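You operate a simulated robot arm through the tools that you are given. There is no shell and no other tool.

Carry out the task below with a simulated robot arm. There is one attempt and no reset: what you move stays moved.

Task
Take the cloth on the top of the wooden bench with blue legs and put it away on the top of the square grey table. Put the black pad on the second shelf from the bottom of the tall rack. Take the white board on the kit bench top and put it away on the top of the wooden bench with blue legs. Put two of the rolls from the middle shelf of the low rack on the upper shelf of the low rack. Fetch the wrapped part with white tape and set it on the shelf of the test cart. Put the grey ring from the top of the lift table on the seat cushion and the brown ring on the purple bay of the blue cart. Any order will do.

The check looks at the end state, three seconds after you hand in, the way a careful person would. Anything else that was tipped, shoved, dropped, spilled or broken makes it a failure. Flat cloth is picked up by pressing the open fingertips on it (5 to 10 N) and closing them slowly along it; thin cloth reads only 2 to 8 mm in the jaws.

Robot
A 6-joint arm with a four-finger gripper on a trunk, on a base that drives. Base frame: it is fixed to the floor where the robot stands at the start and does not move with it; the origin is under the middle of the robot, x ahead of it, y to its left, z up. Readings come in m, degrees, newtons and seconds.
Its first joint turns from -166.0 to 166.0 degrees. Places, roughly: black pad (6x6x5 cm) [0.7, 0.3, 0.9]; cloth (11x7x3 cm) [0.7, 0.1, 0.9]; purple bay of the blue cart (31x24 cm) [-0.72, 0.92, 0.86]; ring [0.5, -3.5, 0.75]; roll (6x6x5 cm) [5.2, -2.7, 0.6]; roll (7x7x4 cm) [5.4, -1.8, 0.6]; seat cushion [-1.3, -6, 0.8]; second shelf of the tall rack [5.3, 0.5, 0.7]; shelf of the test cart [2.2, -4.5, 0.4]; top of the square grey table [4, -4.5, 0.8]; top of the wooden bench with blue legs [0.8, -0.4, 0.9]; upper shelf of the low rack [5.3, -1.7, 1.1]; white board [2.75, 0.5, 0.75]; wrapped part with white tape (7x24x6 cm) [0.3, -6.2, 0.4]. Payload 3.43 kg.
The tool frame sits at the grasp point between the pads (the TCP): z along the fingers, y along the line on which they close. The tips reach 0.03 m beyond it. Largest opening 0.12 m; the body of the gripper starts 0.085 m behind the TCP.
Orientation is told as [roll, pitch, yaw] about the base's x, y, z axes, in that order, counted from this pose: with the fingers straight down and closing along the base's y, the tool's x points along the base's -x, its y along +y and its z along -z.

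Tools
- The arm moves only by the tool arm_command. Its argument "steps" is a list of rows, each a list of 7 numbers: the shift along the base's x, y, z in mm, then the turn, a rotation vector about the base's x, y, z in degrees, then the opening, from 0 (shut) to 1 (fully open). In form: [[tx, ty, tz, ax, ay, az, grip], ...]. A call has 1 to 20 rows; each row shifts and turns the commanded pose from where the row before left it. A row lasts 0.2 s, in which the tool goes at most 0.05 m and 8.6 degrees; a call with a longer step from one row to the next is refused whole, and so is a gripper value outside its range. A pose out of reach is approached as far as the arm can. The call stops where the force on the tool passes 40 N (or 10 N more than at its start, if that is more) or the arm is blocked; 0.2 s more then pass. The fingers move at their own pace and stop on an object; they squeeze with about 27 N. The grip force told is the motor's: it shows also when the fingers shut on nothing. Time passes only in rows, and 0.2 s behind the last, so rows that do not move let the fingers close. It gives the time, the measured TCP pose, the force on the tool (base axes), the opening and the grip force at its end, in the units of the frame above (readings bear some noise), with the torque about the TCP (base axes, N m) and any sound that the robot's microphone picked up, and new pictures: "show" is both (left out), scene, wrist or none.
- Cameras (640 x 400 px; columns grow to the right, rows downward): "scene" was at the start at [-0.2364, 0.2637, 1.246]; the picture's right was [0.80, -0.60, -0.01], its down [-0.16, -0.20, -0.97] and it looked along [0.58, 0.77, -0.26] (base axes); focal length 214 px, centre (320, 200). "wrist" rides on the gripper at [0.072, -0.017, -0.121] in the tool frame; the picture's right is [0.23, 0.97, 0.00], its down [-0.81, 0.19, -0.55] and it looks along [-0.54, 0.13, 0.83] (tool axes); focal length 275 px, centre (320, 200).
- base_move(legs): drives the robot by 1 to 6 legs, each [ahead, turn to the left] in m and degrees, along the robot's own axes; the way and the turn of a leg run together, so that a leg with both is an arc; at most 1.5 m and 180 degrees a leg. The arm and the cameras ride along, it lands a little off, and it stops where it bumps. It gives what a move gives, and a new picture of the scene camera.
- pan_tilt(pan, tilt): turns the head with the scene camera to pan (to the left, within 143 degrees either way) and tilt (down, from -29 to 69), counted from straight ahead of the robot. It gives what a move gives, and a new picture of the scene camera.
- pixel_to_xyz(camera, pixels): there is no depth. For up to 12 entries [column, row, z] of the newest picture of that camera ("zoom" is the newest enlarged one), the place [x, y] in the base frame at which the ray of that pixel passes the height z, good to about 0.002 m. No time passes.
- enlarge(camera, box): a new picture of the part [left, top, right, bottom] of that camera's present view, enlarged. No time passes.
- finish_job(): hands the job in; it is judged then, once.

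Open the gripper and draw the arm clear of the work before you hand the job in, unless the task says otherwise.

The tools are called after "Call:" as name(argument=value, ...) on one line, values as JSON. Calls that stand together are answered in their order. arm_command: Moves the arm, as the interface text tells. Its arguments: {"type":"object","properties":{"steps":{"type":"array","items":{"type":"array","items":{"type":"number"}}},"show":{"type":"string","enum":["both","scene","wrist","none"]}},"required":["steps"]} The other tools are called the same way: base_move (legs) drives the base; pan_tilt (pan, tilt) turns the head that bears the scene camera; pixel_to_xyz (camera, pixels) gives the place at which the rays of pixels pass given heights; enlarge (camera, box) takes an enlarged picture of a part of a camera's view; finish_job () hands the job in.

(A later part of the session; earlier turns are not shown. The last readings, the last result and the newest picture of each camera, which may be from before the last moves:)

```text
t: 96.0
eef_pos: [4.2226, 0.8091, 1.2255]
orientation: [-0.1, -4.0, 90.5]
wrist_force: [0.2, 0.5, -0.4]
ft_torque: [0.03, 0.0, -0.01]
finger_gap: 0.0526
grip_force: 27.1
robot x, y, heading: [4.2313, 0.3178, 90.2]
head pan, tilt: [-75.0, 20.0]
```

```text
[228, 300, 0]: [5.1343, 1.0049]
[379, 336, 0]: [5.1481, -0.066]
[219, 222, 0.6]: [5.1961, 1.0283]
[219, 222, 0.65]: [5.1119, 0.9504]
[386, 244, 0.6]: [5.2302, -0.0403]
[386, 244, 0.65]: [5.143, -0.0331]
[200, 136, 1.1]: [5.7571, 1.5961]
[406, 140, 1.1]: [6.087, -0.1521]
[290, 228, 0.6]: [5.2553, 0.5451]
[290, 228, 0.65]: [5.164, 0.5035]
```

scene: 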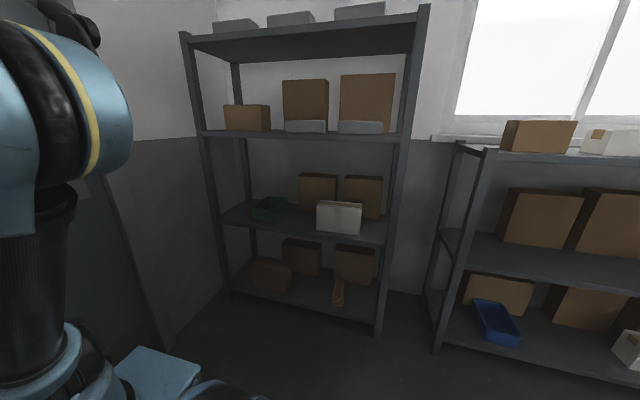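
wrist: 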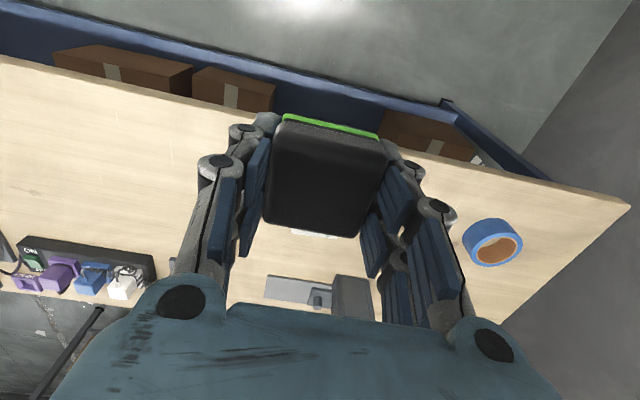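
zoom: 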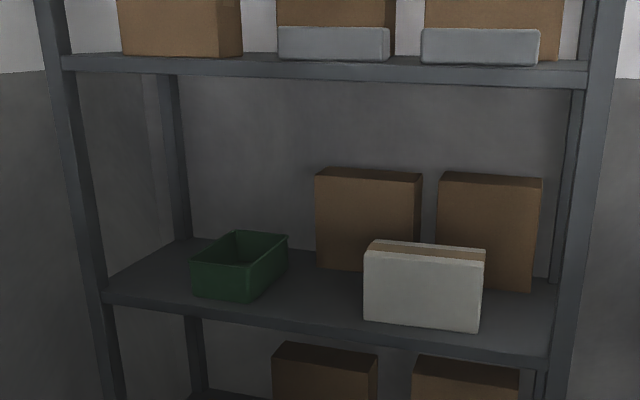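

Shelf 2 lies at z≈0.645 with front edge x≈5.14, next shelf at about 1.11–1.15. I measure the free gap between tray and white box.

Call:
pixel_to_xyz(camera="zoom", pixels=[[105, 297, 0.645], [255, 300, 0.645], [288, 265, 0.645], [194, 292, 0.645], [364, 321, 0.645], [480, 330, 0.645], [325, 300, 0.645], [318, 268, 0.645], [418, 271, 0.645], [330, 325, 0.645], [550, 355, 0.645]])

```text
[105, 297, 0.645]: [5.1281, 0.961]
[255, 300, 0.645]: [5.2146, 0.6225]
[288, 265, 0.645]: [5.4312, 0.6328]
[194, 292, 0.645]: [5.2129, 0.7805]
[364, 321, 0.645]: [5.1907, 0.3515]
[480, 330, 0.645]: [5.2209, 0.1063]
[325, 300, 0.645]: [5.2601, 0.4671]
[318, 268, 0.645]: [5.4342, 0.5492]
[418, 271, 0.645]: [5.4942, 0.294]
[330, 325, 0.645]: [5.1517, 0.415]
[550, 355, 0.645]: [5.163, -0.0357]
```

The free gap runs y 0.35–0.62, x 5.15–5.43; I'll set the pad at about (5.23, 0.485). Turning to face the rack.

Call:
base_move(legs=[[0, -90.2]])

Call:
pan_tilt(pan=5, tilt=20)

```text
t: 100.7
eef_pos: [4.7201, 0.3214, 1.2266]
orientation: [-0.3, -4.2, 0.3]
wrist_force: [0.0, 0.0, -0.7]
ft_torque: [-0.02, -0.01, -0.04]
finger_gap: 0.0525
grip_force: 27.0
robot x, y, heading: [4.229, 0.3277, 0.1]
head pan, tilt: [-75.0, 20.0]
```

scene: 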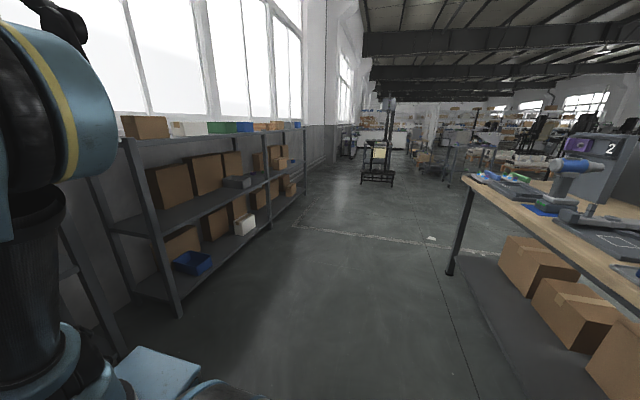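

```text
t: 102.2
eef_pos: [4.7046, 0.321, 1.2316]
orientation: [-0.2, -4.8, 0.3]
wrist_force: [-0.5, -0.2, 0.0]
ft_torque: [0.02, -0.01, -0.01]
finger_gap: 0.0526
grip_force: 27.0
robot x, y, heading: [4.2313, 0.3255, 0.1]
head pan, tilt: [5.0, 20.0]
```

scene: 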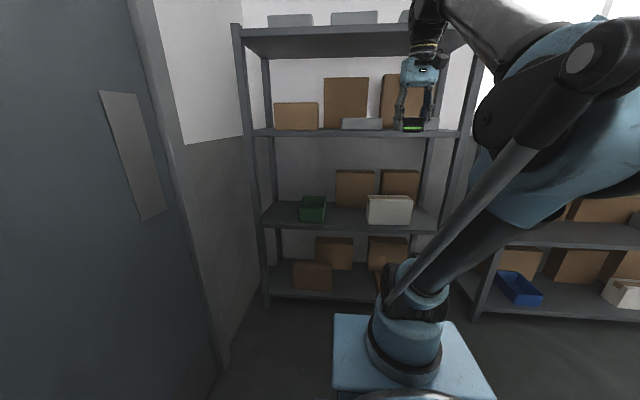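

The pad is in hand in front of the rack. I move it to about (5.0, 0.485, 1.05) while tilting the fingers forward to 30°, staying outside the rack front.

Call:
arm_command(steps=[[28, 16, -18, 0, -2.5, 0, 0.2], [28, 16, -18, 0, -2.5, 0, 0.2], [28, 16, -18, 0, -2.5, 0, 0.2], [28, 16, -18, 0, -2.5, 0, 0.2], [28, 16, -18, 0, -2.5, 0, 0.2], [28, 16, -18, 0, -2.5, 0, 0.2], [28, 16, -18, 0, -2.5, 0, 0.2], [28, 16, -18, 0, -2.5, 0, 0.2], [28, 16, -18, 0, -2.5, 0, 0.2], [28, 16, -18, 0, -2.5, 0, 0.2], [0, 0, 0, 0, 0, 0, 0.2]])

```text
t: 104.7
eef_pos: [4.9861, 0.4823, 1.0494]
orientation: [-0.4, -29.7, 0.3]
wrist_force: [-0.2, 1.2, 0.5]
ft_torque: [0.02, 0.02, -0.02]
finger_gap: 0.0524
grip_force: 27.4
robot x, y, heading: [4.2268, 0.3244, 0.2]
head pan, tilt: [5.0, 20.0]
```

scene: 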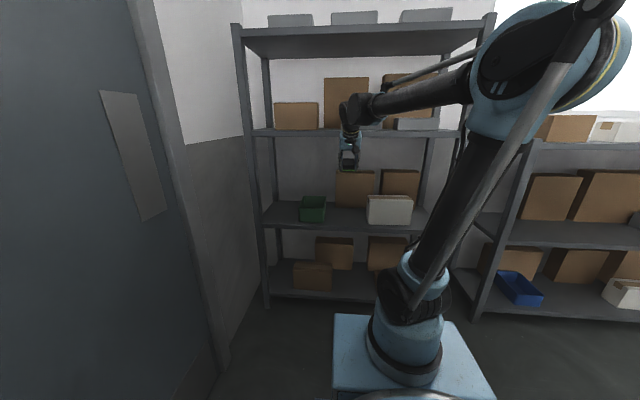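
wrist: 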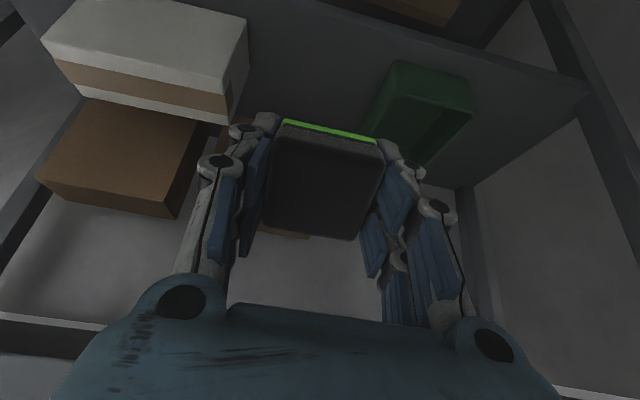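

The pad is in front of the shelf opening at 30° tilt. I lower it straight down outside the rack to z≈0.75.

Call:
arm_command(steps=[[2, 0, -38, 0, 0, 0, 0.2], [2, 0, -38, 0, 0, 0, 0.2], [2, 0, -38, 0, 0, 0, 0.2], [2, 0, -38, 0, 0, 0, 0.2], [2, 0, -38, 0, 0, 0, 0.2], [2, 0, -38, 0, 0, 0, 0.2], [2, 0, -38, 0, 0, 0, 0.2], [2, 0, -33, 0, 0, 0, 0.2], [0, 0, 0, 0, 0, 0, 0.2]])

```text
t: 106.7
eef_pos: [5.0015, 0.4784, 0.7541]
orientation: [-0.3, -29.8, 0.3]
wrist_force: [0.3, 0.1, 0.1]
ft_torque: [-0.02, 0.01, 0.01]
finger_gap: 0.0523
grip_force: 27.2
robot x, y, heading: [4.2317, 0.3256, 0.3]
head pan, tilt: [5.0, 20.0]
```

scene: 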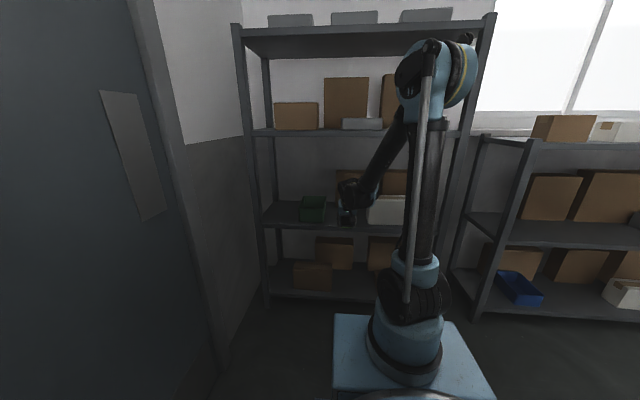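
wrist: 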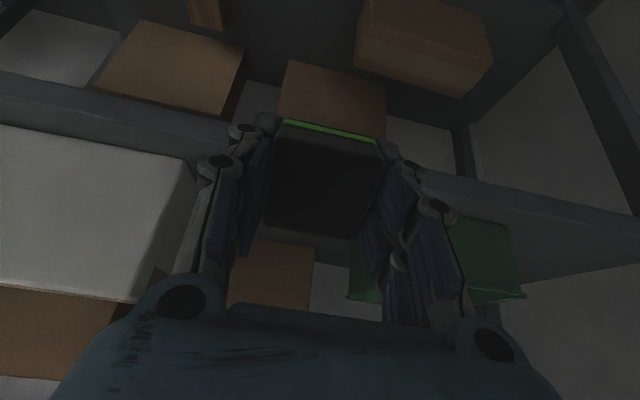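

Pad is level with the opening, white box at left and tray at right in the wrist view with room for the fingers. I push forward 0.22 m into the gap.

Call:
arm_command(steps=[[30, 1, 0, 0, 0, 0, 0.2], [35, 1, 0, 0, 0, 0, 0.2], [35, 1, 0, 0, 0, 0, 0.2], [35, 1, 0, 0, 0, 0, 0.2], [35, 1, 0, 0, 0, 0, 0.2], [35, 1, 0, 0, 0, 0, 0.2], [15, 1, 0, 0, 0, 0, 0.2], [0, 0, 0, 0, 0, 0, 0.2]])

```text
t: 108.5
eef_pos: [5.221, 0.4863, 0.752]
orientation: [-0.3, -29.8, 0.2]
wrist_force: [-0.1, 0.1, -0.4]
ft_torque: [-0.01, 0.02, -0.01]
finger_gap: 0.0524
grip_force: 26.7
robot x, y, heading: [4.2257, 0.3291, 0.1]
head pan, tilt: [5.0, 20.0]
```

scene: 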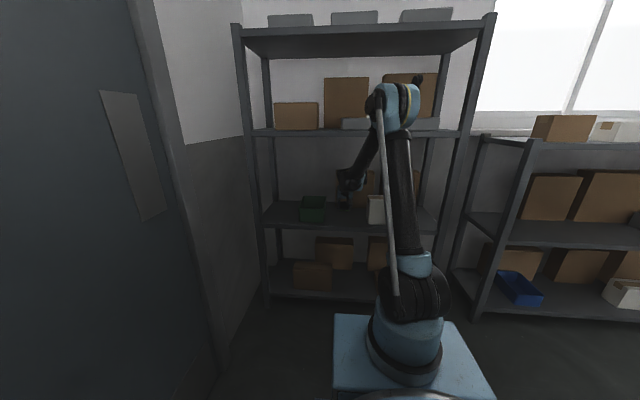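
wrist: 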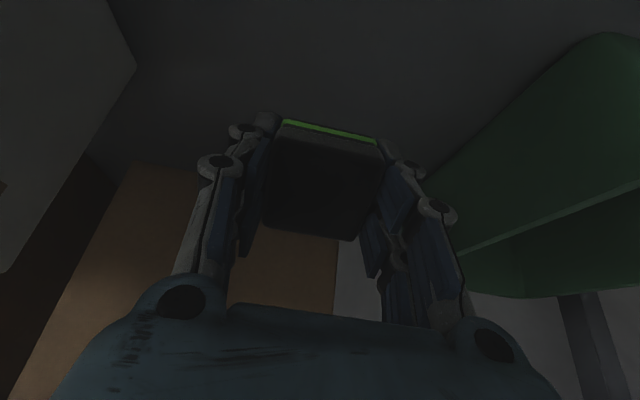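

The pad is over the free spot, tray and box clear. I lower 35 mm and read the force.

Call:
arm_command(steps=[[0, 0, -12, 0, 0, 0, 0.2], [0, 0, -12, 0, 0, 0, 0.2], [0, 0, -9, 0, 0, 0, 0.2], [0, 0, 0, 0, 0, 0, 0.2]], show="none")

Call:
arm_command(steps=[[0, 0, -4, 0, 0, 0, 0.2], [0, 0, -4, 0, 0, 0, 0.2], [0, 0, 0, 0, 0, 0, 0.2]], show="none")

```text
t: 109.5
eef_pos: [5.2223, 0.4865, 0.7181]
orientation: [-0.3, -29.8, 0.4]
wrist_force: [0.2, 0.7, -0.6]
ft_torque: [0.0, 0.0, 0.02]
finger_gap: 0.0524
grip_force: 26.8
robot x, y, heading: [4.2293, 0.327, -0.1]
head pan, tilt: [5.0, 20.0]
```

```text
t: 110.2
eef_pos: [5.2209, 0.4884, 0.7112]
orientation: [-0.4, -29.8, 0.2]
wrist_force: [-0.3, 1.0, -0.4]
ft_torque: [-0.01, -0.04, -0.01]
finger_gap: 0.0522
grip_force: 27.0
robot x, y, heading: [4.2287, 0.3272, 0.0]
head pan, tilt: [5.0, 20.0]
```

No contact yet at z=0.711. I go on in 3 mm rows.

Call:
arm_command(steps=[[0, 0, -3, 0, 0, 0, 0.2], [0, 0, -3, 0, 0, 0, 0.2], [0, 0, 0, 0, 0, 0, 0.2]], show="none")

Call:
arm_command(steps=[[0, 0, -3, 0, 0, 0, 0.2], [0, 0, -3, 0, 0, 0, 0.2], [0, 0, 0, 0, 0, 0, 0.2]], show="wrist")

```text
t: 111.0
eef_pos: [5.2204, 0.4876, 0.704]
orientation: [-0.3, -29.8, 0.3]
wrist_force: [1.0, 0.6, -0.6]
ft_torque: [0.01, -0.02, -0.02]
finger_gap: 0.0523
grip_force: 26.5
robot x, y, heading: [4.2288, 0.3226, 0.4]
head pan, tilt: [5.0, 20.0]
```

```text
t: 111.8
eef_pos: [5.2197, 0.4863, 0.6984]
orientation: [-0.3, -29.8, 0.3]
wrist_force: [0.6, -0.8, -0.4]
ft_torque: [-0.01, 0.02, -0.01]
finger_gap: 0.0526
grip_force: 26.6
robot x, y, heading: [4.2254, 0.3276, 0.1]
head pan, tilt: [5.0, 20.0]
```

wrist: 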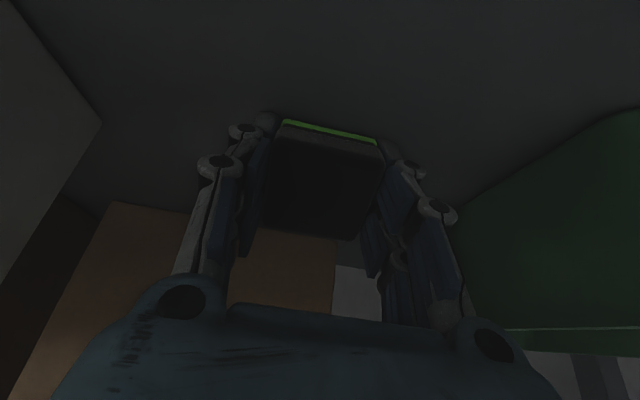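

Still no contact at z=0.698. Continuing down in small rows.

Call:
arm_command(steps=[[0, 0, -3, 0, 0, 0, 0.2], [0, 0, -3, 0, 0, 0, 0.2], [0, 0, 0, 0, 0, 0, 0.2]], show="none")

Call:
arm_command(steps=[[0, 0, -3, 0, 0, 0, 0.2], [0, 0, -3, 0, 0, 0, 0.2], [0, 0, 0, 0, 0, 0, 0.2]], show="none")

```text
t: 112.4
eef_pos: [5.2124, 0.4879, 0.7066]
orientation: [-0.3, -30.7, 0.3]
wrist_force: [1.3, 0.6, -2.4]
ft_torque: [-0.02, 0.12, -0.01]
finger_gap: 0.0522
grip_force: 26.7
robot x, y, heading: [4.227, 0.3247, 0.1]
head pan, tilt: [5.0, 20.0]
stopped in row 2: the force on the tool passed its limit at 46 N (the readings are from after the stop); the commanded pose is now the measured one
```

```text
t: 113.2
eef_pos: [5.2122, 0.4879, 0.7001]
orientation: [-0.3, -30.5, 0.3]
wrist_force: [0.4, 0.3, -0.3]
ft_torque: [0.02, 0.04, -0.02]
finger_gap: 0.0522
grip_force: 27.0
robot x, y, heading: [4.2303, 0.3263, -0.1]
head pan, tilt: [5.0, 20.0]
```

Contact came at TCP z≈0.695 (shelf ≈0.637). I raise slightly and reduce the tilt by 12° so the pad sits nearly flat, watching the force.

Call:
arm_command(steps=[[0, 0, 4, 0, 3, 0, 0.2], [0, 0, 0, 0, 3, 0, 0.2], [0, 0, 0, 0, 3, 0, 0.2], [0, 0, 0, 0, 3, 0, 0.2], [0, 0, 0, 0, 0, 0, 0.2]], show="both")

```text
t: 114.4
eef_pos: [5.2129, 0.4874, 0.7045]
orientation: [-0.2, -18.5, 0.3]
wrist_force: [0.2, 0.2, -0.9]
ft_torque: [-0.01, -0.01, -0.01]
finger_gap: 0.0524
grip_force: 27.1
robot x, y, heading: [4.2264, 0.3271, 0.2]
head pan, tilt: [5.0, 20.0]
```

scene: 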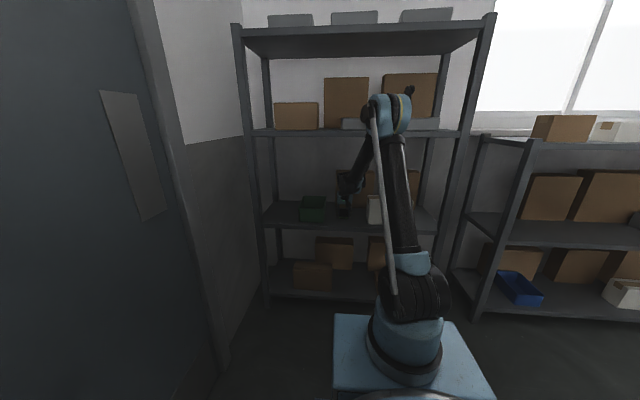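
wrist: 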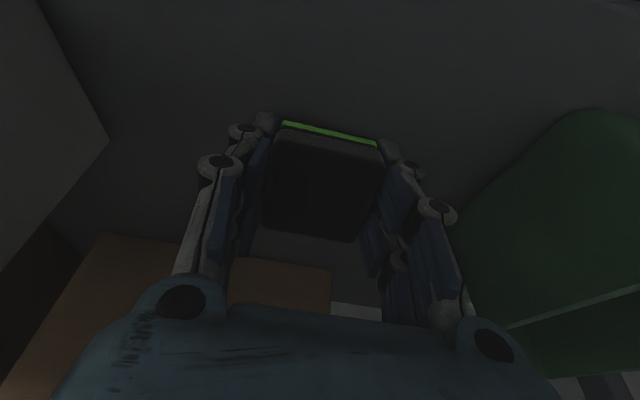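

Good, tilt is 18.5° with no contact. I lower in 2 mm rows to just touch, then open slowly.

Call:
arm_command(steps=[[0, 0, -2, 0, 0, 0, 0.2], [0, 0, -2, 0, 0, 0, 0.2], [0, 0, -2, 0, 0, 0, 0.2], [0, 0, 0, 0, 0, 0, 0.2]], show="none")

Call:
arm_command(steps=[[0, 0, -1, 0, 0, 0, 0.2], [0, 0, -1, 0, 0, 0, 0.2], [0, 0, 0, 0, 0, 0, 0.2]], show="none")

```text
t: 115.4
eef_pos: [5.2119, 0.4859, 0.6988]
orientation: [-0.2, -18.6, 0.3]
wrist_force: [0.7, 0.7, -1.2]
ft_torque: [0.0, -0.01, -0.03]
finger_gap: 0.0521
grip_force: 27.3
robot x, y, heading: [4.2267, 0.3263, 0.1]
head pan, tilt: [5.0, 20.0]
```

```text
t: 116.2
eef_pos: [5.212, 0.4872, 0.6972]
orientation: [-0.2, -18.5, 0.4]
wrist_force: [-0.1, -0.6, 0.2]
ft_torque: [0.02, 0.0, -0.01]
finger_gap: 0.0523
grip_force: 26.6
robot x, y, heading: [4.2281, 0.3278, 0.2]
head pan, tilt: [5.0, 20.0]
```

Within a couple of mm of the shelf. I release by opening slowly to about 0.078 m.

Call:
arm_command(steps=[[0, 0, -1, 0, 0, 0, 0.42], [0, 0, 0, 0, 0, 0, 0.46], [0, 0, 0, 0, 0, 0, 0.5], [0, 0, 0, 0, 0, 0, 0.56], [0, 0, 0, 0, 0, 0, 0.64], [0, 0, 0, 0, 0, 0, 0.68]], show="wrist")

```text
t: 117.6
eef_pos: [5.2127, 0.4864, 0.6961]
orientation: [-0.2, -18.6, 0.3]
wrist_force: [0.0, -0.4, 0.6]
ft_torque: [-0.03, 0.02, -0.01]
finger_gap: 0.0815
grip_force: 0.0
robot x, y, heading: [4.2304, 0.3248, -0.1]
head pan, tilt: [5.0, 20.0]
```

wrist: 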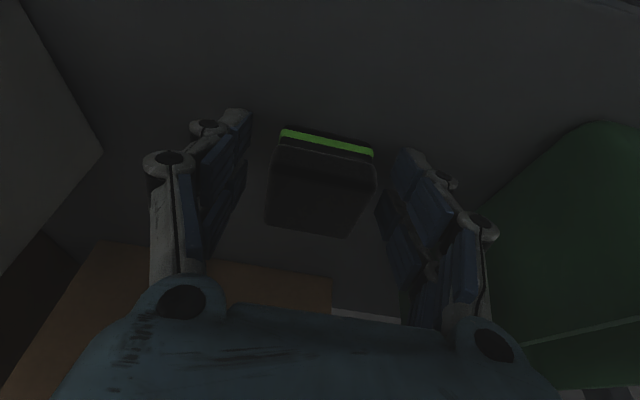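

The pad rests flat on the shelf, green stripe at (325,143). I withdraw along the tool axis a bit and then straight back out of the rack.

Call:
arm_command(steps=[[-8, 0, 22, 0, 0, 0, 0.68], [-15, 0, 25, 0, -2, 0, 0.68], [-30, 0, 8, 0, -3, 0, 0.68], [-40, 0, 0, 0, -3, 0, 0.68], [-40, 0, 0, 0, -3, 0, 0.68], [-40, 0, 0, 0, 0, 0, 0.68], [-40, 0, 0, 0, 0, 0, 0.68], [-30, 0, 20, 0, 0, 0, 0.68], [0, 0, 40, 0, 0, 0, 0.68], [0, 0, 45, 0, 0, 0, 0.68], [0, 0, 45, 0, 0, 0, 0.68], [0, 0, 45, 0, 0, 0, 0.68], [0, 0, 45, 0, 0, 0, 0.68]], show="both")

```text
t: 120.4
eef_pos: [4.9724, 0.488, 0.9945]
orientation: [-0.4, -29.6, 0.3]
wrist_force: [0.0, 0.3, 0.4]
ft_torque: [-0.01, 0.03, -0.02]
finger_gap: 0.0816
grip_force: 0.1
robot x, y, heading: [4.2252, 0.3267, 0.1]
head pan, tilt: [5.0, 20.0]
```

scene: 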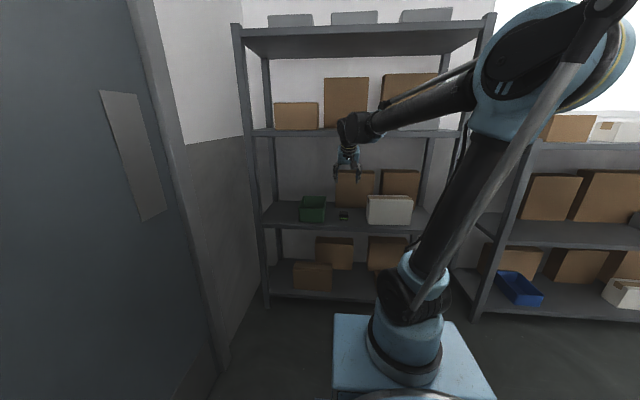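
wrist: 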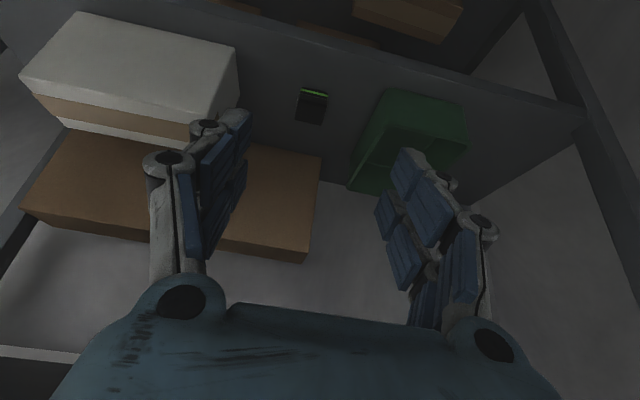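

The pad sits on the second shelf at (343,215) and nothing else moved. I tuck the arm and drive to the low rack.

Call:
arm_command(steps=[[-36, -23, 28, 0, 3, 0, 0.68], [-36, -23, 28, 0, 3, 0, 0.68], [-36, -23, 28, 0, 3, 0, 0.68], [-36, -23, 28, 0, 3, 0, 0.68], [-36, -23, 28, 0, 3, 0, 0.68], [-36, -23, 28, 0, 3, 0, 0.68], [-36, -23, 28, 0, 3, 0, 0.68], [0, 0, 0, 0, 0, 0, 0.68]], show="none")

Call:
base_move(legs=[[0, -90], [1.4, 0], [1.2, 0], [0, 90]])

Call:
pan_tilt(pan=-5, tilt=20)

```text
refused: row 1 steps farther than a row can; nothing moved
```

```text
t: 142.0
eef_pos: [4.9565, -2.0761, 0.9941]
orientation: [-0.3, -29.6, 1.5]
wrist_force: [0.2, 0.0, 0.0]
ft_torque: [0.0, 0.0, 0.02]
finger_gap: 0.0815
grip_force: 0.0
robot x, y, heading: [4.2179, -2.2657, 1.4]
head pan, tilt: [5.0, 20.0]
```

scene: 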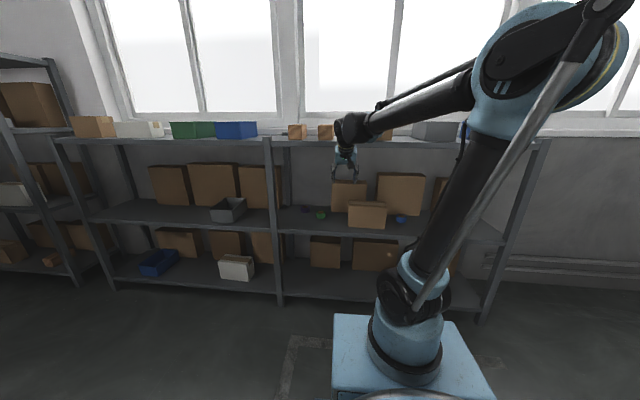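

```text
t: 142.7
eef_pos: [4.9439, -2.0765, 1.0019]
orientation: [-0.3, -30.3, 1.5]
wrist_force: [-0.3, 0.3, 0.0]
ft_torque: [0.02, -0.03, 0.02]
finger_gap: 0.0818
grip_force: 0.1
robot x, y, heading: [4.2158, -2.2665, 1.4]
head pan, tilt: [-5.0, 20.0]
```

scene: 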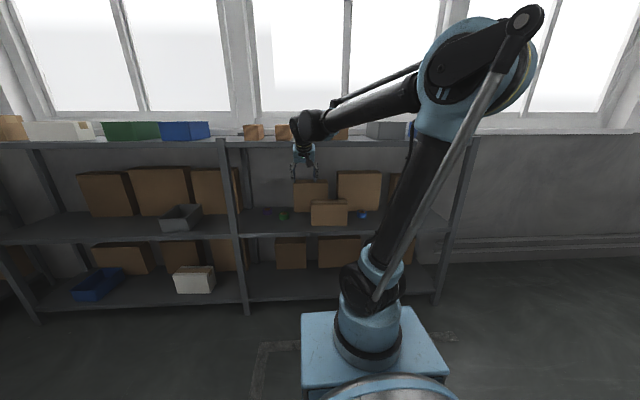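

The arm tuck was refused (51 mm step) but the drive went clear, robot at (4.216, -2.267). Zooming to the low rack's right bay.

Call:
enlarge(camera="scene", box=[220, 120, 400, 280])

Call:
pan_tilt(pan=-35, tilt=20)

```text
2.50 times, centred on (310, 200) of scene
```

zoom: 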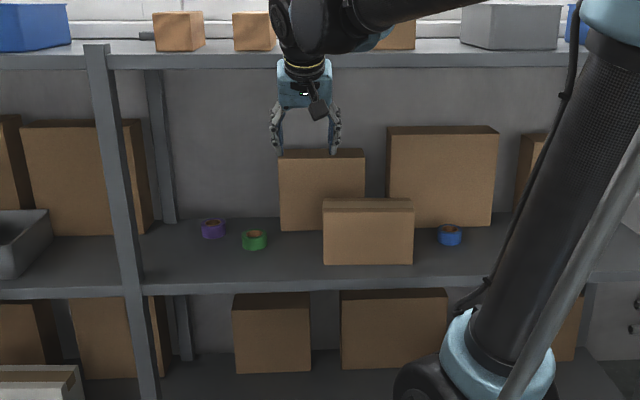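

```text
t: 143.7
eef_pos: [4.9448, -2.0779, 1.0027]
orientation: [-0.3, -30.3, 1.5]
wrist_force: [-0.6, 0.8, -0.3]
ft_torque: [0.04, 0.0, -0.01]
finger_gap: 0.0818
grip_force: 0.0
robot x, y, heading: [4.2151, -2.2666, 1.5]
head pan, tilt: [-35.0, 20.0]
```

scene: 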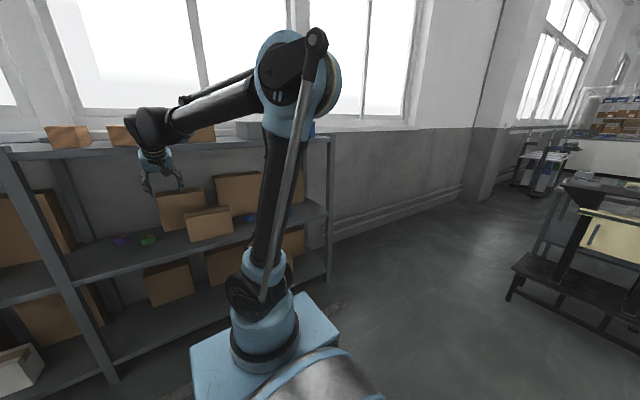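

I'll take the wrist camera's view of the shelf from here.

Call:
enlarge(camera="wrist", box=[0, 0, 640, 400])

Call:
pan_tilt(pan=-5, tilt=20)

Call:
enlarge(camera="scene", box=[220, 120, 400, 280])

Call:
pixel_to_xyz(camera="zoom", pixels=[[120, 290, 0.6], [600, 283, 0.6], [120, 290, 0.64], [600, 283, 0.64], [254, 249, 0.6], [213, 238, 0.6], [449, 244, 0.6], [323, 265, 0.6], [413, 265, 0.6], [254, 249, 0.64], [213, 238, 0.64], [449, 244, 0.64]])

```text
1.00 times, centred on (320, 200) of wrist (not enlarged: the box is as wide or as high as the picture)
```

zoom: 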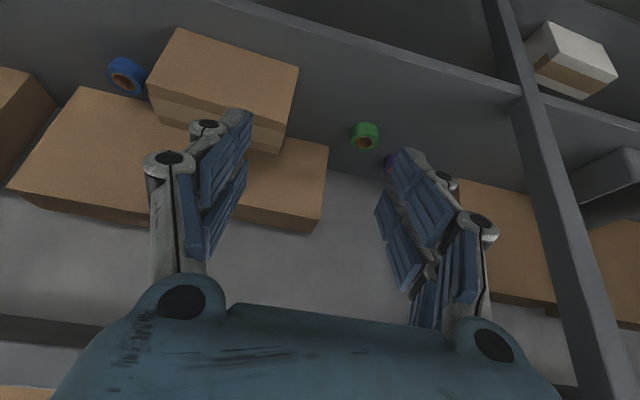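

```text
t: 144.6
eef_pos: [4.9438, -2.0767, 1.0031]
orientation: [-0.3, -30.3, 1.5]
wrist_force: [-0.3, -0.2, 0.9]
ft_torque: [0.02, 0.0, 0.02]
finger_gap: 0.0817
grip_force: 0.0
robot x, y, heading: [4.2146, -2.266, 1.4]
head pan, tilt: [-5.0, 20.0]
```

scene: 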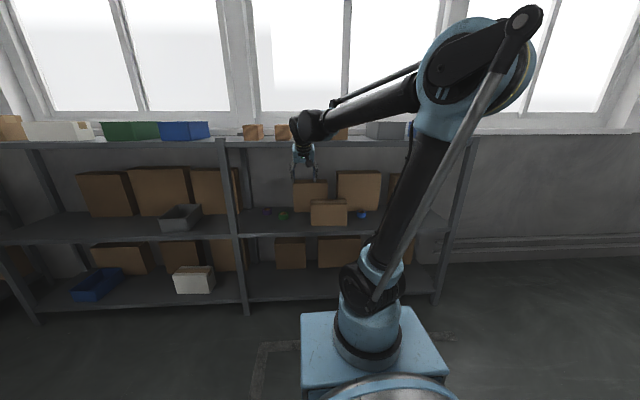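

```text
2.50 times, centred on (310, 200) of scene
```

zoom: 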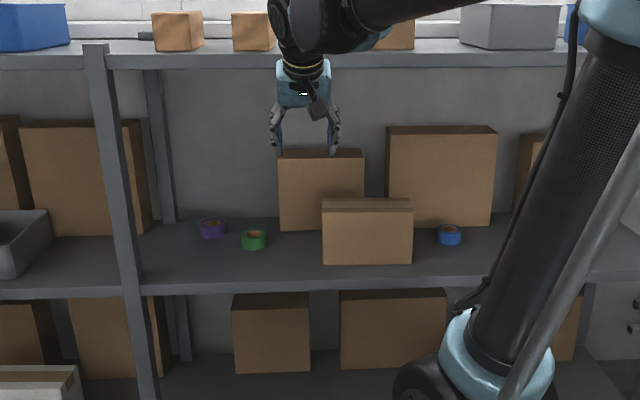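

```text
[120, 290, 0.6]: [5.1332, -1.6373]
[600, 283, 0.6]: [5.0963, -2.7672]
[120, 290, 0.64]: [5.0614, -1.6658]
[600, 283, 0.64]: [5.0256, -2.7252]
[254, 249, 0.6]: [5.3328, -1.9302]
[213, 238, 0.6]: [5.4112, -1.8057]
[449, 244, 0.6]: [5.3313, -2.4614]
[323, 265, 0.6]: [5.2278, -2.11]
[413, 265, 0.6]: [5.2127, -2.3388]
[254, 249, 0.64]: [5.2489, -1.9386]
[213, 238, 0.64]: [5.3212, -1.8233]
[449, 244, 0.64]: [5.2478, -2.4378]
```

Rolls: green ≈(5.33,-1.93), purple ≈(5.41,-1.81), blue ≈(5.33,-2.46), another blue near (5.2,-2.7). I raise the arm to see free spots on the upper shelf.

Call:
arm_command(steps=[[-20, -20, 40, 0, 0, 0, 0.75], [-10, -20, 44, 0, 0, 0, 0.75], [0, -20, 45, 0, 0, 0, 0.75], [0, -20, 45, 0, 0, 0, 0.75], [0, -20, 45, 0, 0, 0, 0.75], [0, -20, 45, 0, 0, 0, 0.75], [0, -20, 40, 0, 0, 0, 0.75], [0, -20, 40, 0, 0, 0, 0.75], [0, -20, 0, 0, 0, 0, 0.75]])

```text
t: 146.6
eef_pos: [4.9123, -2.2564, 1.3475]
orientation: [-0.2, -30.3, 1.6]
wrist_force: [-0.2, 0.8, 0.5]
ft_torque: [0.01, 0.01, 0.01]
finger_gap: 0.0901
grip_force: 0.2
robot x, y, heading: [4.219, -2.2649, 1.7]
head pan, tilt: [-5.0, 20.0]
```

scene: 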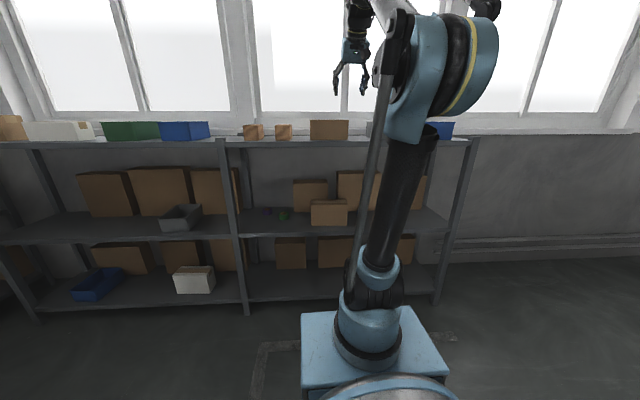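
wrist: 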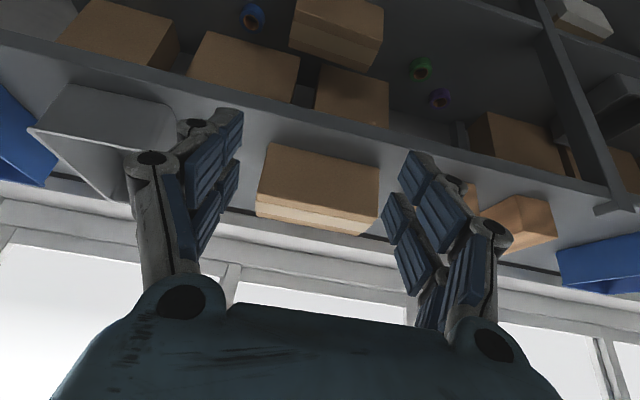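

The upper shelf shows a grey tray (110,130), brown box (320,190) and small boxes (470–555,200–230) with gaps between. Measuring at z=1.1.

Call:
enlarge(camera="wrist", box=[160, 60, 480, 260])

Call:
pixel_to_xyz(camera="wrist", pixels=[[150, 75, 1.1], [320, 122, 1.1], [480, 165, 1.1], [270, 145, 1.1], [380, 172, 1.1], [30, 130, 1.1], [80, 84, 1.1], [173, 105, 1.1], [482, 207, 1.1], [545, 196, 1.1], [420, 67, 0.6], [252, 16, 0.6]])

```text
2.00 times, centred on (320, 160) of wrist
```

zoom: 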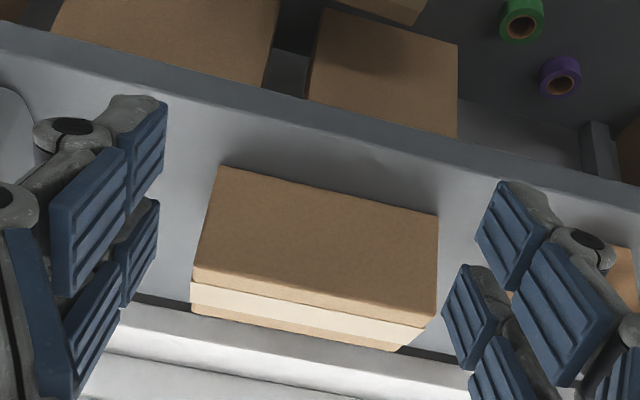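

```text
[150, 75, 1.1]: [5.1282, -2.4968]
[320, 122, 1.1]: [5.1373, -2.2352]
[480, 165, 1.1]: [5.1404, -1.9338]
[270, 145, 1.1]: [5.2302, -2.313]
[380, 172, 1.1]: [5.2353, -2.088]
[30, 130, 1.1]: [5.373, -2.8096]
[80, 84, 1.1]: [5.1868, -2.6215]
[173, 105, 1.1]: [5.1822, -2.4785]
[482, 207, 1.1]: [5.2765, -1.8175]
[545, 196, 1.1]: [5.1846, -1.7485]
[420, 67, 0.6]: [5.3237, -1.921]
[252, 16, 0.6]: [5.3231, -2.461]
```

Front edge is x≈5.135 at z=1.1; gaps exist around y≈-2.40 (between grey tray and brown box) and y≈-2.0. I move the base 0.09 m nearer for reach to the rolls.

Call:
base_move(legs=[[0.09, -1.5]])

```text
t: 147.7
eef_pos: [5.0038, -2.2739, 1.3463]
orientation: [-0.3, -30.3, 0.0]
wrist_force: [0.9, -0.5, 0.6]
ft_torque: [0.0, 0.03, -0.02]
finger_gap: 0.0903
grip_force: 0.1
robot x, y, heading: [4.3064, -2.2676, -0.2]
head pan, tilt: [-5.0, 20.0]
```

scene: 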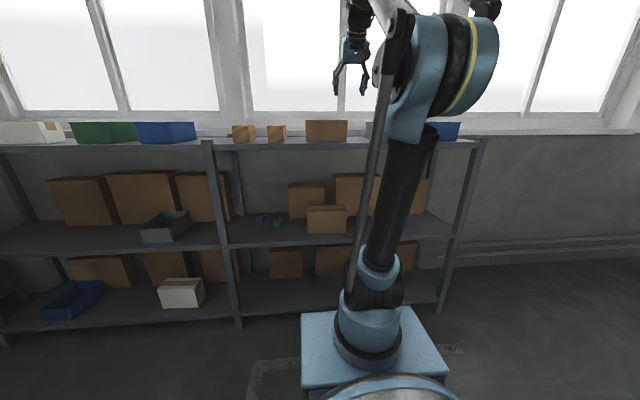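

I bring the hand back from the shelf edge, then down in front of the middle shelf opening at the green roll's y≈-1.92, tilting to about 42°.

Call:
arm_command(steps=[[-41, 15, -10, 0, -1.5, 0, 0.75], [-41, 15, -10, 0, -1.5, 0, 0.75], [-41, 15, -10, 0, -1.5, 0, 0.75], [0, 22, -40, 0, -0.5, 0, 0.75], [0, 22, -40, 0, -0.5, 0, 0.75], [0, 22, -40, 0, -0.5, 0, 0.75], [0, 22, -40, 0, -0.5, 0, 0.75], [0, 22, -40, 0, -0.5, 0, 0.75], [0, 22, -40, 0, -0.5, 0, 0.75], [0, 22, -40, 0, -0.5, 0, 0.75], [0, 22, -40, 0, -0.5, 0, 0.75], [0, 22, -40, 0, -0.5, 0, 0.75], [0, 22, -40, 0, -0.5, 0, 0.75], [0, 22, -40, 0, -0.5, 0, 0.75], [0, 22, -40, 0, -0.5, 0, 0.75], [0, 22, -40, 0, -0.5, 0, 0.75], [0, 22, -40, 0, -0.5, 0, 0.75], [0, 0, 0, 0, 0, 0, 0.75]])

```text
t: 151.5
eef_pos: [4.8667, -1.9207, 0.7633]
orientation: [-0.1, -42.6, -0.2]
wrist_force: [-0.4, 0.0, -0.2]
ft_torque: [0.02, -0.01, -0.02]
finger_gap: 0.0899
grip_force: 0.1
robot x, y, heading: [4.3094, -2.2626, -0.3]
head pan, tilt: [-5.0, 20.0]
```

scene: 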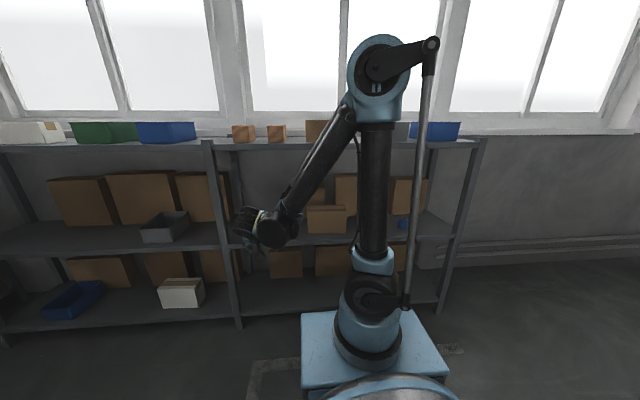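
wrist: 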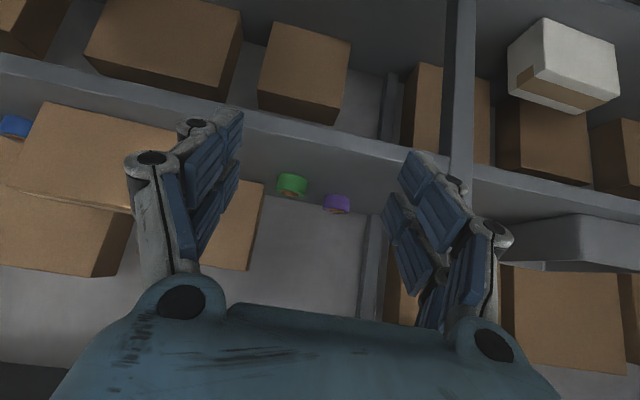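

The green roll is at (291,185), purple at (337,203) in the wrist view. Zooming to fix the roll's place and the shelf height.

Call:
enlarge(camera="wrist", box=[230, 130, 390, 230])

Call:
pixel_to_xyz(camera="zoom", pixels=[[320, 200, 0.6], [243, 175, 0.6], [243, 175, 0.58], [243, 240, 0.62], [243, 240, 0.64], [190, 210, 0.6], [300, 230, 0.6], [426, 290, 0.6]])

```text
4.00 times, centred on (310, 180) of wrist
```

zoom: 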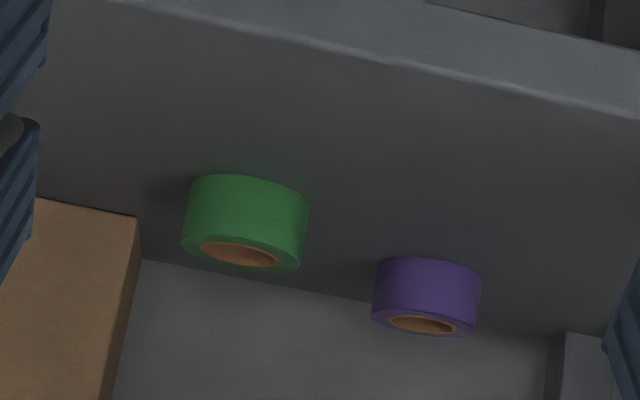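

```text
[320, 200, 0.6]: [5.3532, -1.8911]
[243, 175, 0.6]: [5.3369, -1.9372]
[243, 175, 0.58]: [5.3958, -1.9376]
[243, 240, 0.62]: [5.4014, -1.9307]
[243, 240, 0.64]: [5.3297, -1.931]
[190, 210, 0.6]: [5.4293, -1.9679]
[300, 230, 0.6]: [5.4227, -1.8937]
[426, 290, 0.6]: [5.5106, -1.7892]
```

Checking the middle shelf's front top edge to get the shelf height (front plane x≈5.135).

Call:
pixel_to_xyz(camera="zoom", pixels=[[400, 62, 0.56], [400, 62, 0.58], [400, 62, 0.6], [400, 62, 0.62], [200, 18, 0.58], [200, 18, 0.6], [255, 177, 0.57], [255, 177, 0.59], [185, 240, 0.62], [302, 262, 0.62], [240, 253, 0.62], [240, 253, 0.63]])

```text
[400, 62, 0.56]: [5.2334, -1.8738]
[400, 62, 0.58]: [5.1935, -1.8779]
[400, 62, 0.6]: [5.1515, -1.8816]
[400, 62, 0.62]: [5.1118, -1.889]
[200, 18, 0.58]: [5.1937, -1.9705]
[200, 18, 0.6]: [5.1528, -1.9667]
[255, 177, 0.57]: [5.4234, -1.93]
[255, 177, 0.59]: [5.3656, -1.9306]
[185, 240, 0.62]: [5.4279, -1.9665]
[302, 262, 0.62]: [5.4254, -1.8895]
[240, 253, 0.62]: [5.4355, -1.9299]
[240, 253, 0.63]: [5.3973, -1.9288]
```

Shelf top is z≈0.605, green roll centre ≈(5.35,-1.928), top 0.645. I move forward into the bay to (5.27,-1.928,0.73).

Call:
arm_command(steps=[[40, -1, -3, 0, 0, 0, 0.8], [40, -1, -3, 0, 0, 0, 0.8], [40, -1, -3, 0, 0, 0, 0.8], [40, -1, -3, 0, 0, 0, 0.8], [40, -1, -3, 0, 0, 0, 0.8], [40, -1, -3, 0, 0, 0, 0.8], [40, -1, -3, 0, 0, 0, 0.8], [40, -1, -3, 0, 0, 0, 0.8], [40, 0, -3, 0, 0, 0, 0.8], [40, 0, -3, 0, 0, 0, 0.8], [0, 0, 0, 0, 0, 0, 0.8]])

```text
t: 153.9
eef_pos: [5.2651, -1.9316, 0.7354]
orientation: [-0.3, -42.5, 0.0]
wrist_force: [-0.1, 0.3, 0.5]
ft_torque: [-0.04, -0.01, -0.03]
finger_gap: 0.0962
grip_force: 0.2
robot x, y, heading: [4.3083, -2.2648, -0.1]
head pan, tilt: [-5.0, 20.0]
```

scene: 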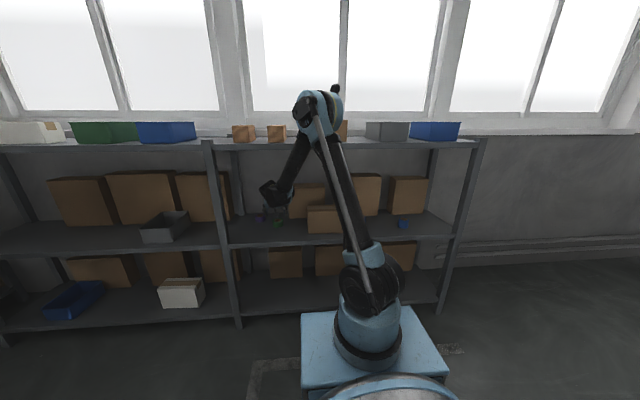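
wrist: 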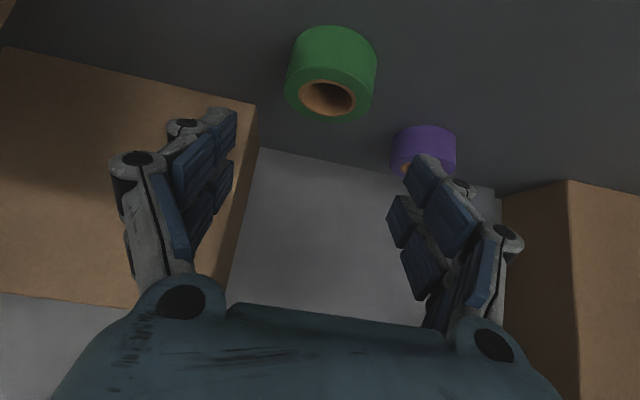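

The green roll is at (332,75), hole at (328,97). I compute its centre at top height 0.645 and bottom front.

Call:
pixel_to_xyz(camera="wrist", pixels=[[327, 97, 0.645], [286, 78, 0.645], [374, 88, 0.645], [331, 118, 0.645], [340, 27, 0.605], [332, 70, 0.645], [258, 104, 0.605], [425, 128, 0.605], [393, 133, 0.63]])

```text
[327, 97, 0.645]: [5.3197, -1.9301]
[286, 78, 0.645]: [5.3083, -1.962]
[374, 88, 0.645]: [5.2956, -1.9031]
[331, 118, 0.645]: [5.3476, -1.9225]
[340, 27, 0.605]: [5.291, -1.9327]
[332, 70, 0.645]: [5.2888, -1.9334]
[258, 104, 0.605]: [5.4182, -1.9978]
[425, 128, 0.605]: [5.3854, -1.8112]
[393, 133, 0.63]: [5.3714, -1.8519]
```

Roll centre comes out ≈(5.32,-1.931), diameter 6 cm. I lower the open fingers around it to z≈0.642.

Call:
arm_command(steps=[[18, 0, -25, 0, 0, 0, 0.8], [18, 0, -25, 0, 0, 0, 0.8], [18, 0, -20, 0, 0, 0, 0.8], [0, 0, -15, 0, 0, 0, 0.8], [0, 0, -8, 0, 0, 0, 0.8], [0, 0, 0, 0, 0, 0, 0.8]], show="wrist")

```text
t: 155.1
eef_pos: [5.3109, -1.9292, 0.662]
orientation: [-0.2, -43.6, 0.1]
wrist_force: [-4.5, -3.2, 16.7]
ft_torque: [-0.34, 0.11, -0.2]
finger_gap: 0.0627
grip_force: 32.8
robot x, y, heading: [4.31, -2.262, -0.3]
head pan, tilt: [-5.0, 20.0]
stopped in row 5: the force on the tool passed its limit at 59 N (the readings are from after the stop); the commanded pose is now the measured one
```

wrist: 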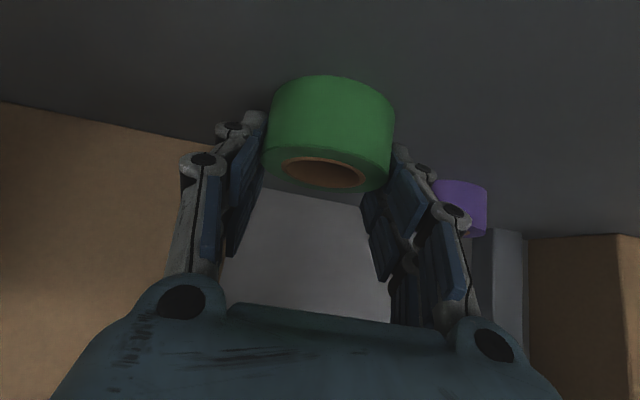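

The tips met the shelf and the fingers now rest against the roll (gap 0.063). I relieve upward slightly while closing on it.

Call:
arm_command(steps=[[0, 0, 2, 0, 0, 0, 0.45], [0, 0, 2, 0, 0, 0, 0.35], [0, 0, 0, 0, 0, 0, 0.3], [0, 0, 0, 0, 0, 0, 0.3]], show="wrist")

```text
t: 156.1
eef_pos: [5.3124, -1.9284, 0.6645]
orientation: [-0.2, -43.5, 0.0]
wrist_force: [0.4, 0.3, -0.1]
ft_torque: [-0.01, 0.0, 0.0]
finger_gap: 0.0622
grip_force: 27.5
robot x, y, heading: [4.3116, -2.2623, 0.0]
head pan, tilt: [-5.0, 20.0]
```

wrist: 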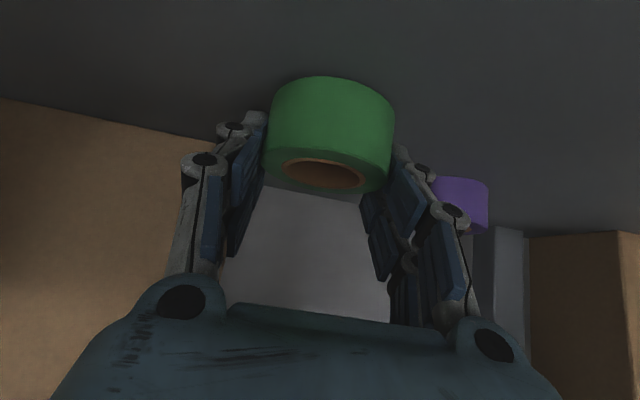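

The roll is gripped. I lift 40 mm to see whether it stays.

Call:
arm_command(steps=[[0, 0, 6, 0, 0, 0, 0.3], [0, 0, 10, 0, 0, 0, 0.3], [0, 0, 12, 0, 0, 0, 0.3], [0, 0, 12, 0, 0, 0, 0.3], [0, 0, 0, 0, 0, 0, 0.3]], show="wrist")

```text
t: 157.3
eef_pos: [5.3113, -1.9288, 0.7057]
orientation: [-0.2, -43.5, 0.0]
wrist_force: [0.9, -0.1, 0.8]
ft_torque: [-0.01, -0.01, 0.01]
finger_gap: 0.0621
grip_force: 27.3
robot x, y, heading: [4.3117, -2.2646, -0.2]
head pan, tilt: [-5.0, 20.0]
```

wrist: 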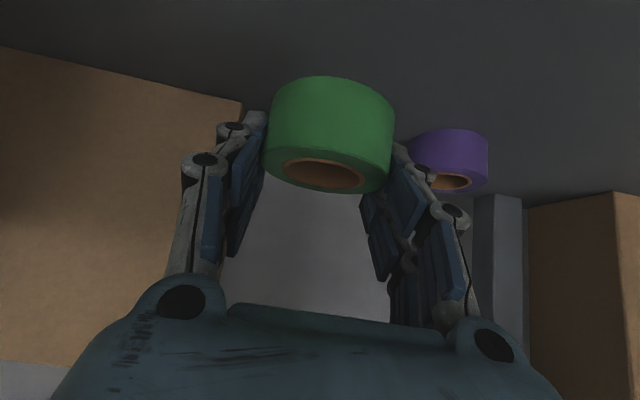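

The green roll is held. I withdraw straight back out of the bay, then rise in front of the rack.

Call:
arm_command(steps=[[-35, 0, 2, 0, 0, 0, 0.3], [-40, 0, 2, 0, 0, 0, 0.3], [-40, 0, 2, 0, 0, 0, 0.3], [-40, 0, 2, 0, 0, 0, 0.3], [-40, 0, 2, 0, 0, 0, 0.3], [-40, 0, 2, 0, 0, 0, 0.3], [-40, 0, 2, 0, 0, 0, 0.3], [-40, 0, 2, 0, 0, 0, 0.3], [-40, 0, 2, 0, 0, 0, 0.3], [-40, 0, 2, 0, 0, 0, 0.3], [0, 0, 0, 0, 0, 0, 0.3]], show="none")

Call:
arm_command(steps=[[0, -5, 45, 0, 0, 0, 0.3], [0, -5, 45, 0, 0, 0, 0.3], [0, -5, 45, 0, 0, 0, 0.3], [0, -5, 45, 0, 0, 0, 0.3], [0, -5, 45, 0, 0, 0, 0.3], [0, -5, 45, 0, 0, 0, 0.3], [0, -5, 45, 0, 0, 0, 0.3], [0, -5, 45, 0, 0, 0, 0.3], [0, -5, 45, 0, 0, 0, 0.3], [0, -5, 45, 0, 0, 0, 0.3], [0, -5, 45, 0, 0, 0, 0.3], [0, -5, 45, 0, 0, 0, 0.3], [0, 0, 0, 0, 0, 0, 0.3]], show="both")

```text
t: 159.7
eef_pos: [4.9173, -1.9293, 0.722]
orientation: [-0.3, -43.5, -0.1]
wrist_force: [0.3, 0.5, 0.0]
ft_torque: [0.01, -0.02, -0.01]
finger_gap: 0.0619
grip_force: 26.8
robot x, y, heading: [4.308, -2.2618, -0.2]
head pan, tilt: [-5.0, 20.0]
```

```text
t: 162.5
eef_pos: [4.9178, -1.989, 1.2668]
orientation: [-0.1, -43.6, 0.0]
wrist_force: [0.2, 0.0, 0.2]
ft_torque: [-0.01, 0.0, 0.03]
finger_gap: 0.0614
grip_force: 27.0
robot x, y, heading: [4.3086, -2.2607, -0.3]
head pan, tilt: [-5.0, 20.0]
```

scene: 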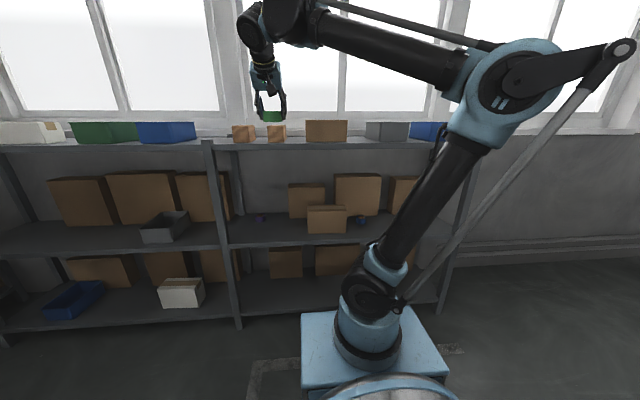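
wrist: 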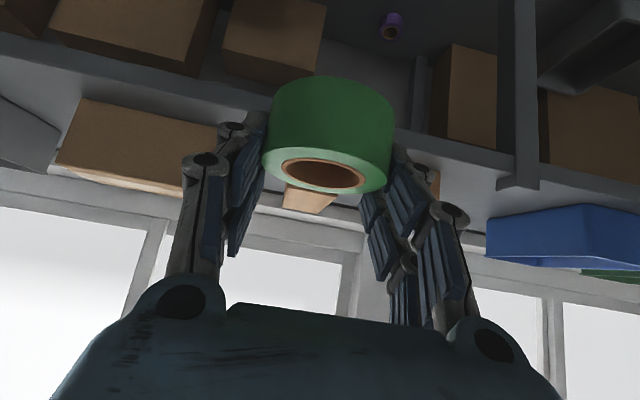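

The upper shelf gap between the small box (right edge col 286) and brown box (left edge col 306) is where I want the roll. Measuring it in the scene view.

Call:
enlarge(camera="scene", box=[210, 80, 370, 180])

Call:
pixel_to_xyz(camera="zoom", pixels=[[304, 242, 1.1], [384, 240, 1.1], [545, 240, 1.1], [345, 255, 1.1], [230, 242, 1.1], [345, 260, 1.1], [180, 242, 1.1]])

```text
4.00 times, centred on (290, 130) of scene
```

zoom: 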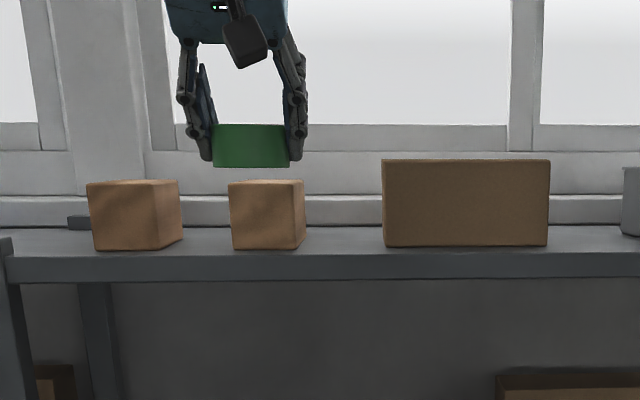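

```text
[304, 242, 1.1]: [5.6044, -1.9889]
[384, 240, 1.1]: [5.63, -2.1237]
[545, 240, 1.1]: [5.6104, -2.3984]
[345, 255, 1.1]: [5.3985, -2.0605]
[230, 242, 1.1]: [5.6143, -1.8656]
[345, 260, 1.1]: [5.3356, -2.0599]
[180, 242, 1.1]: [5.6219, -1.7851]
```

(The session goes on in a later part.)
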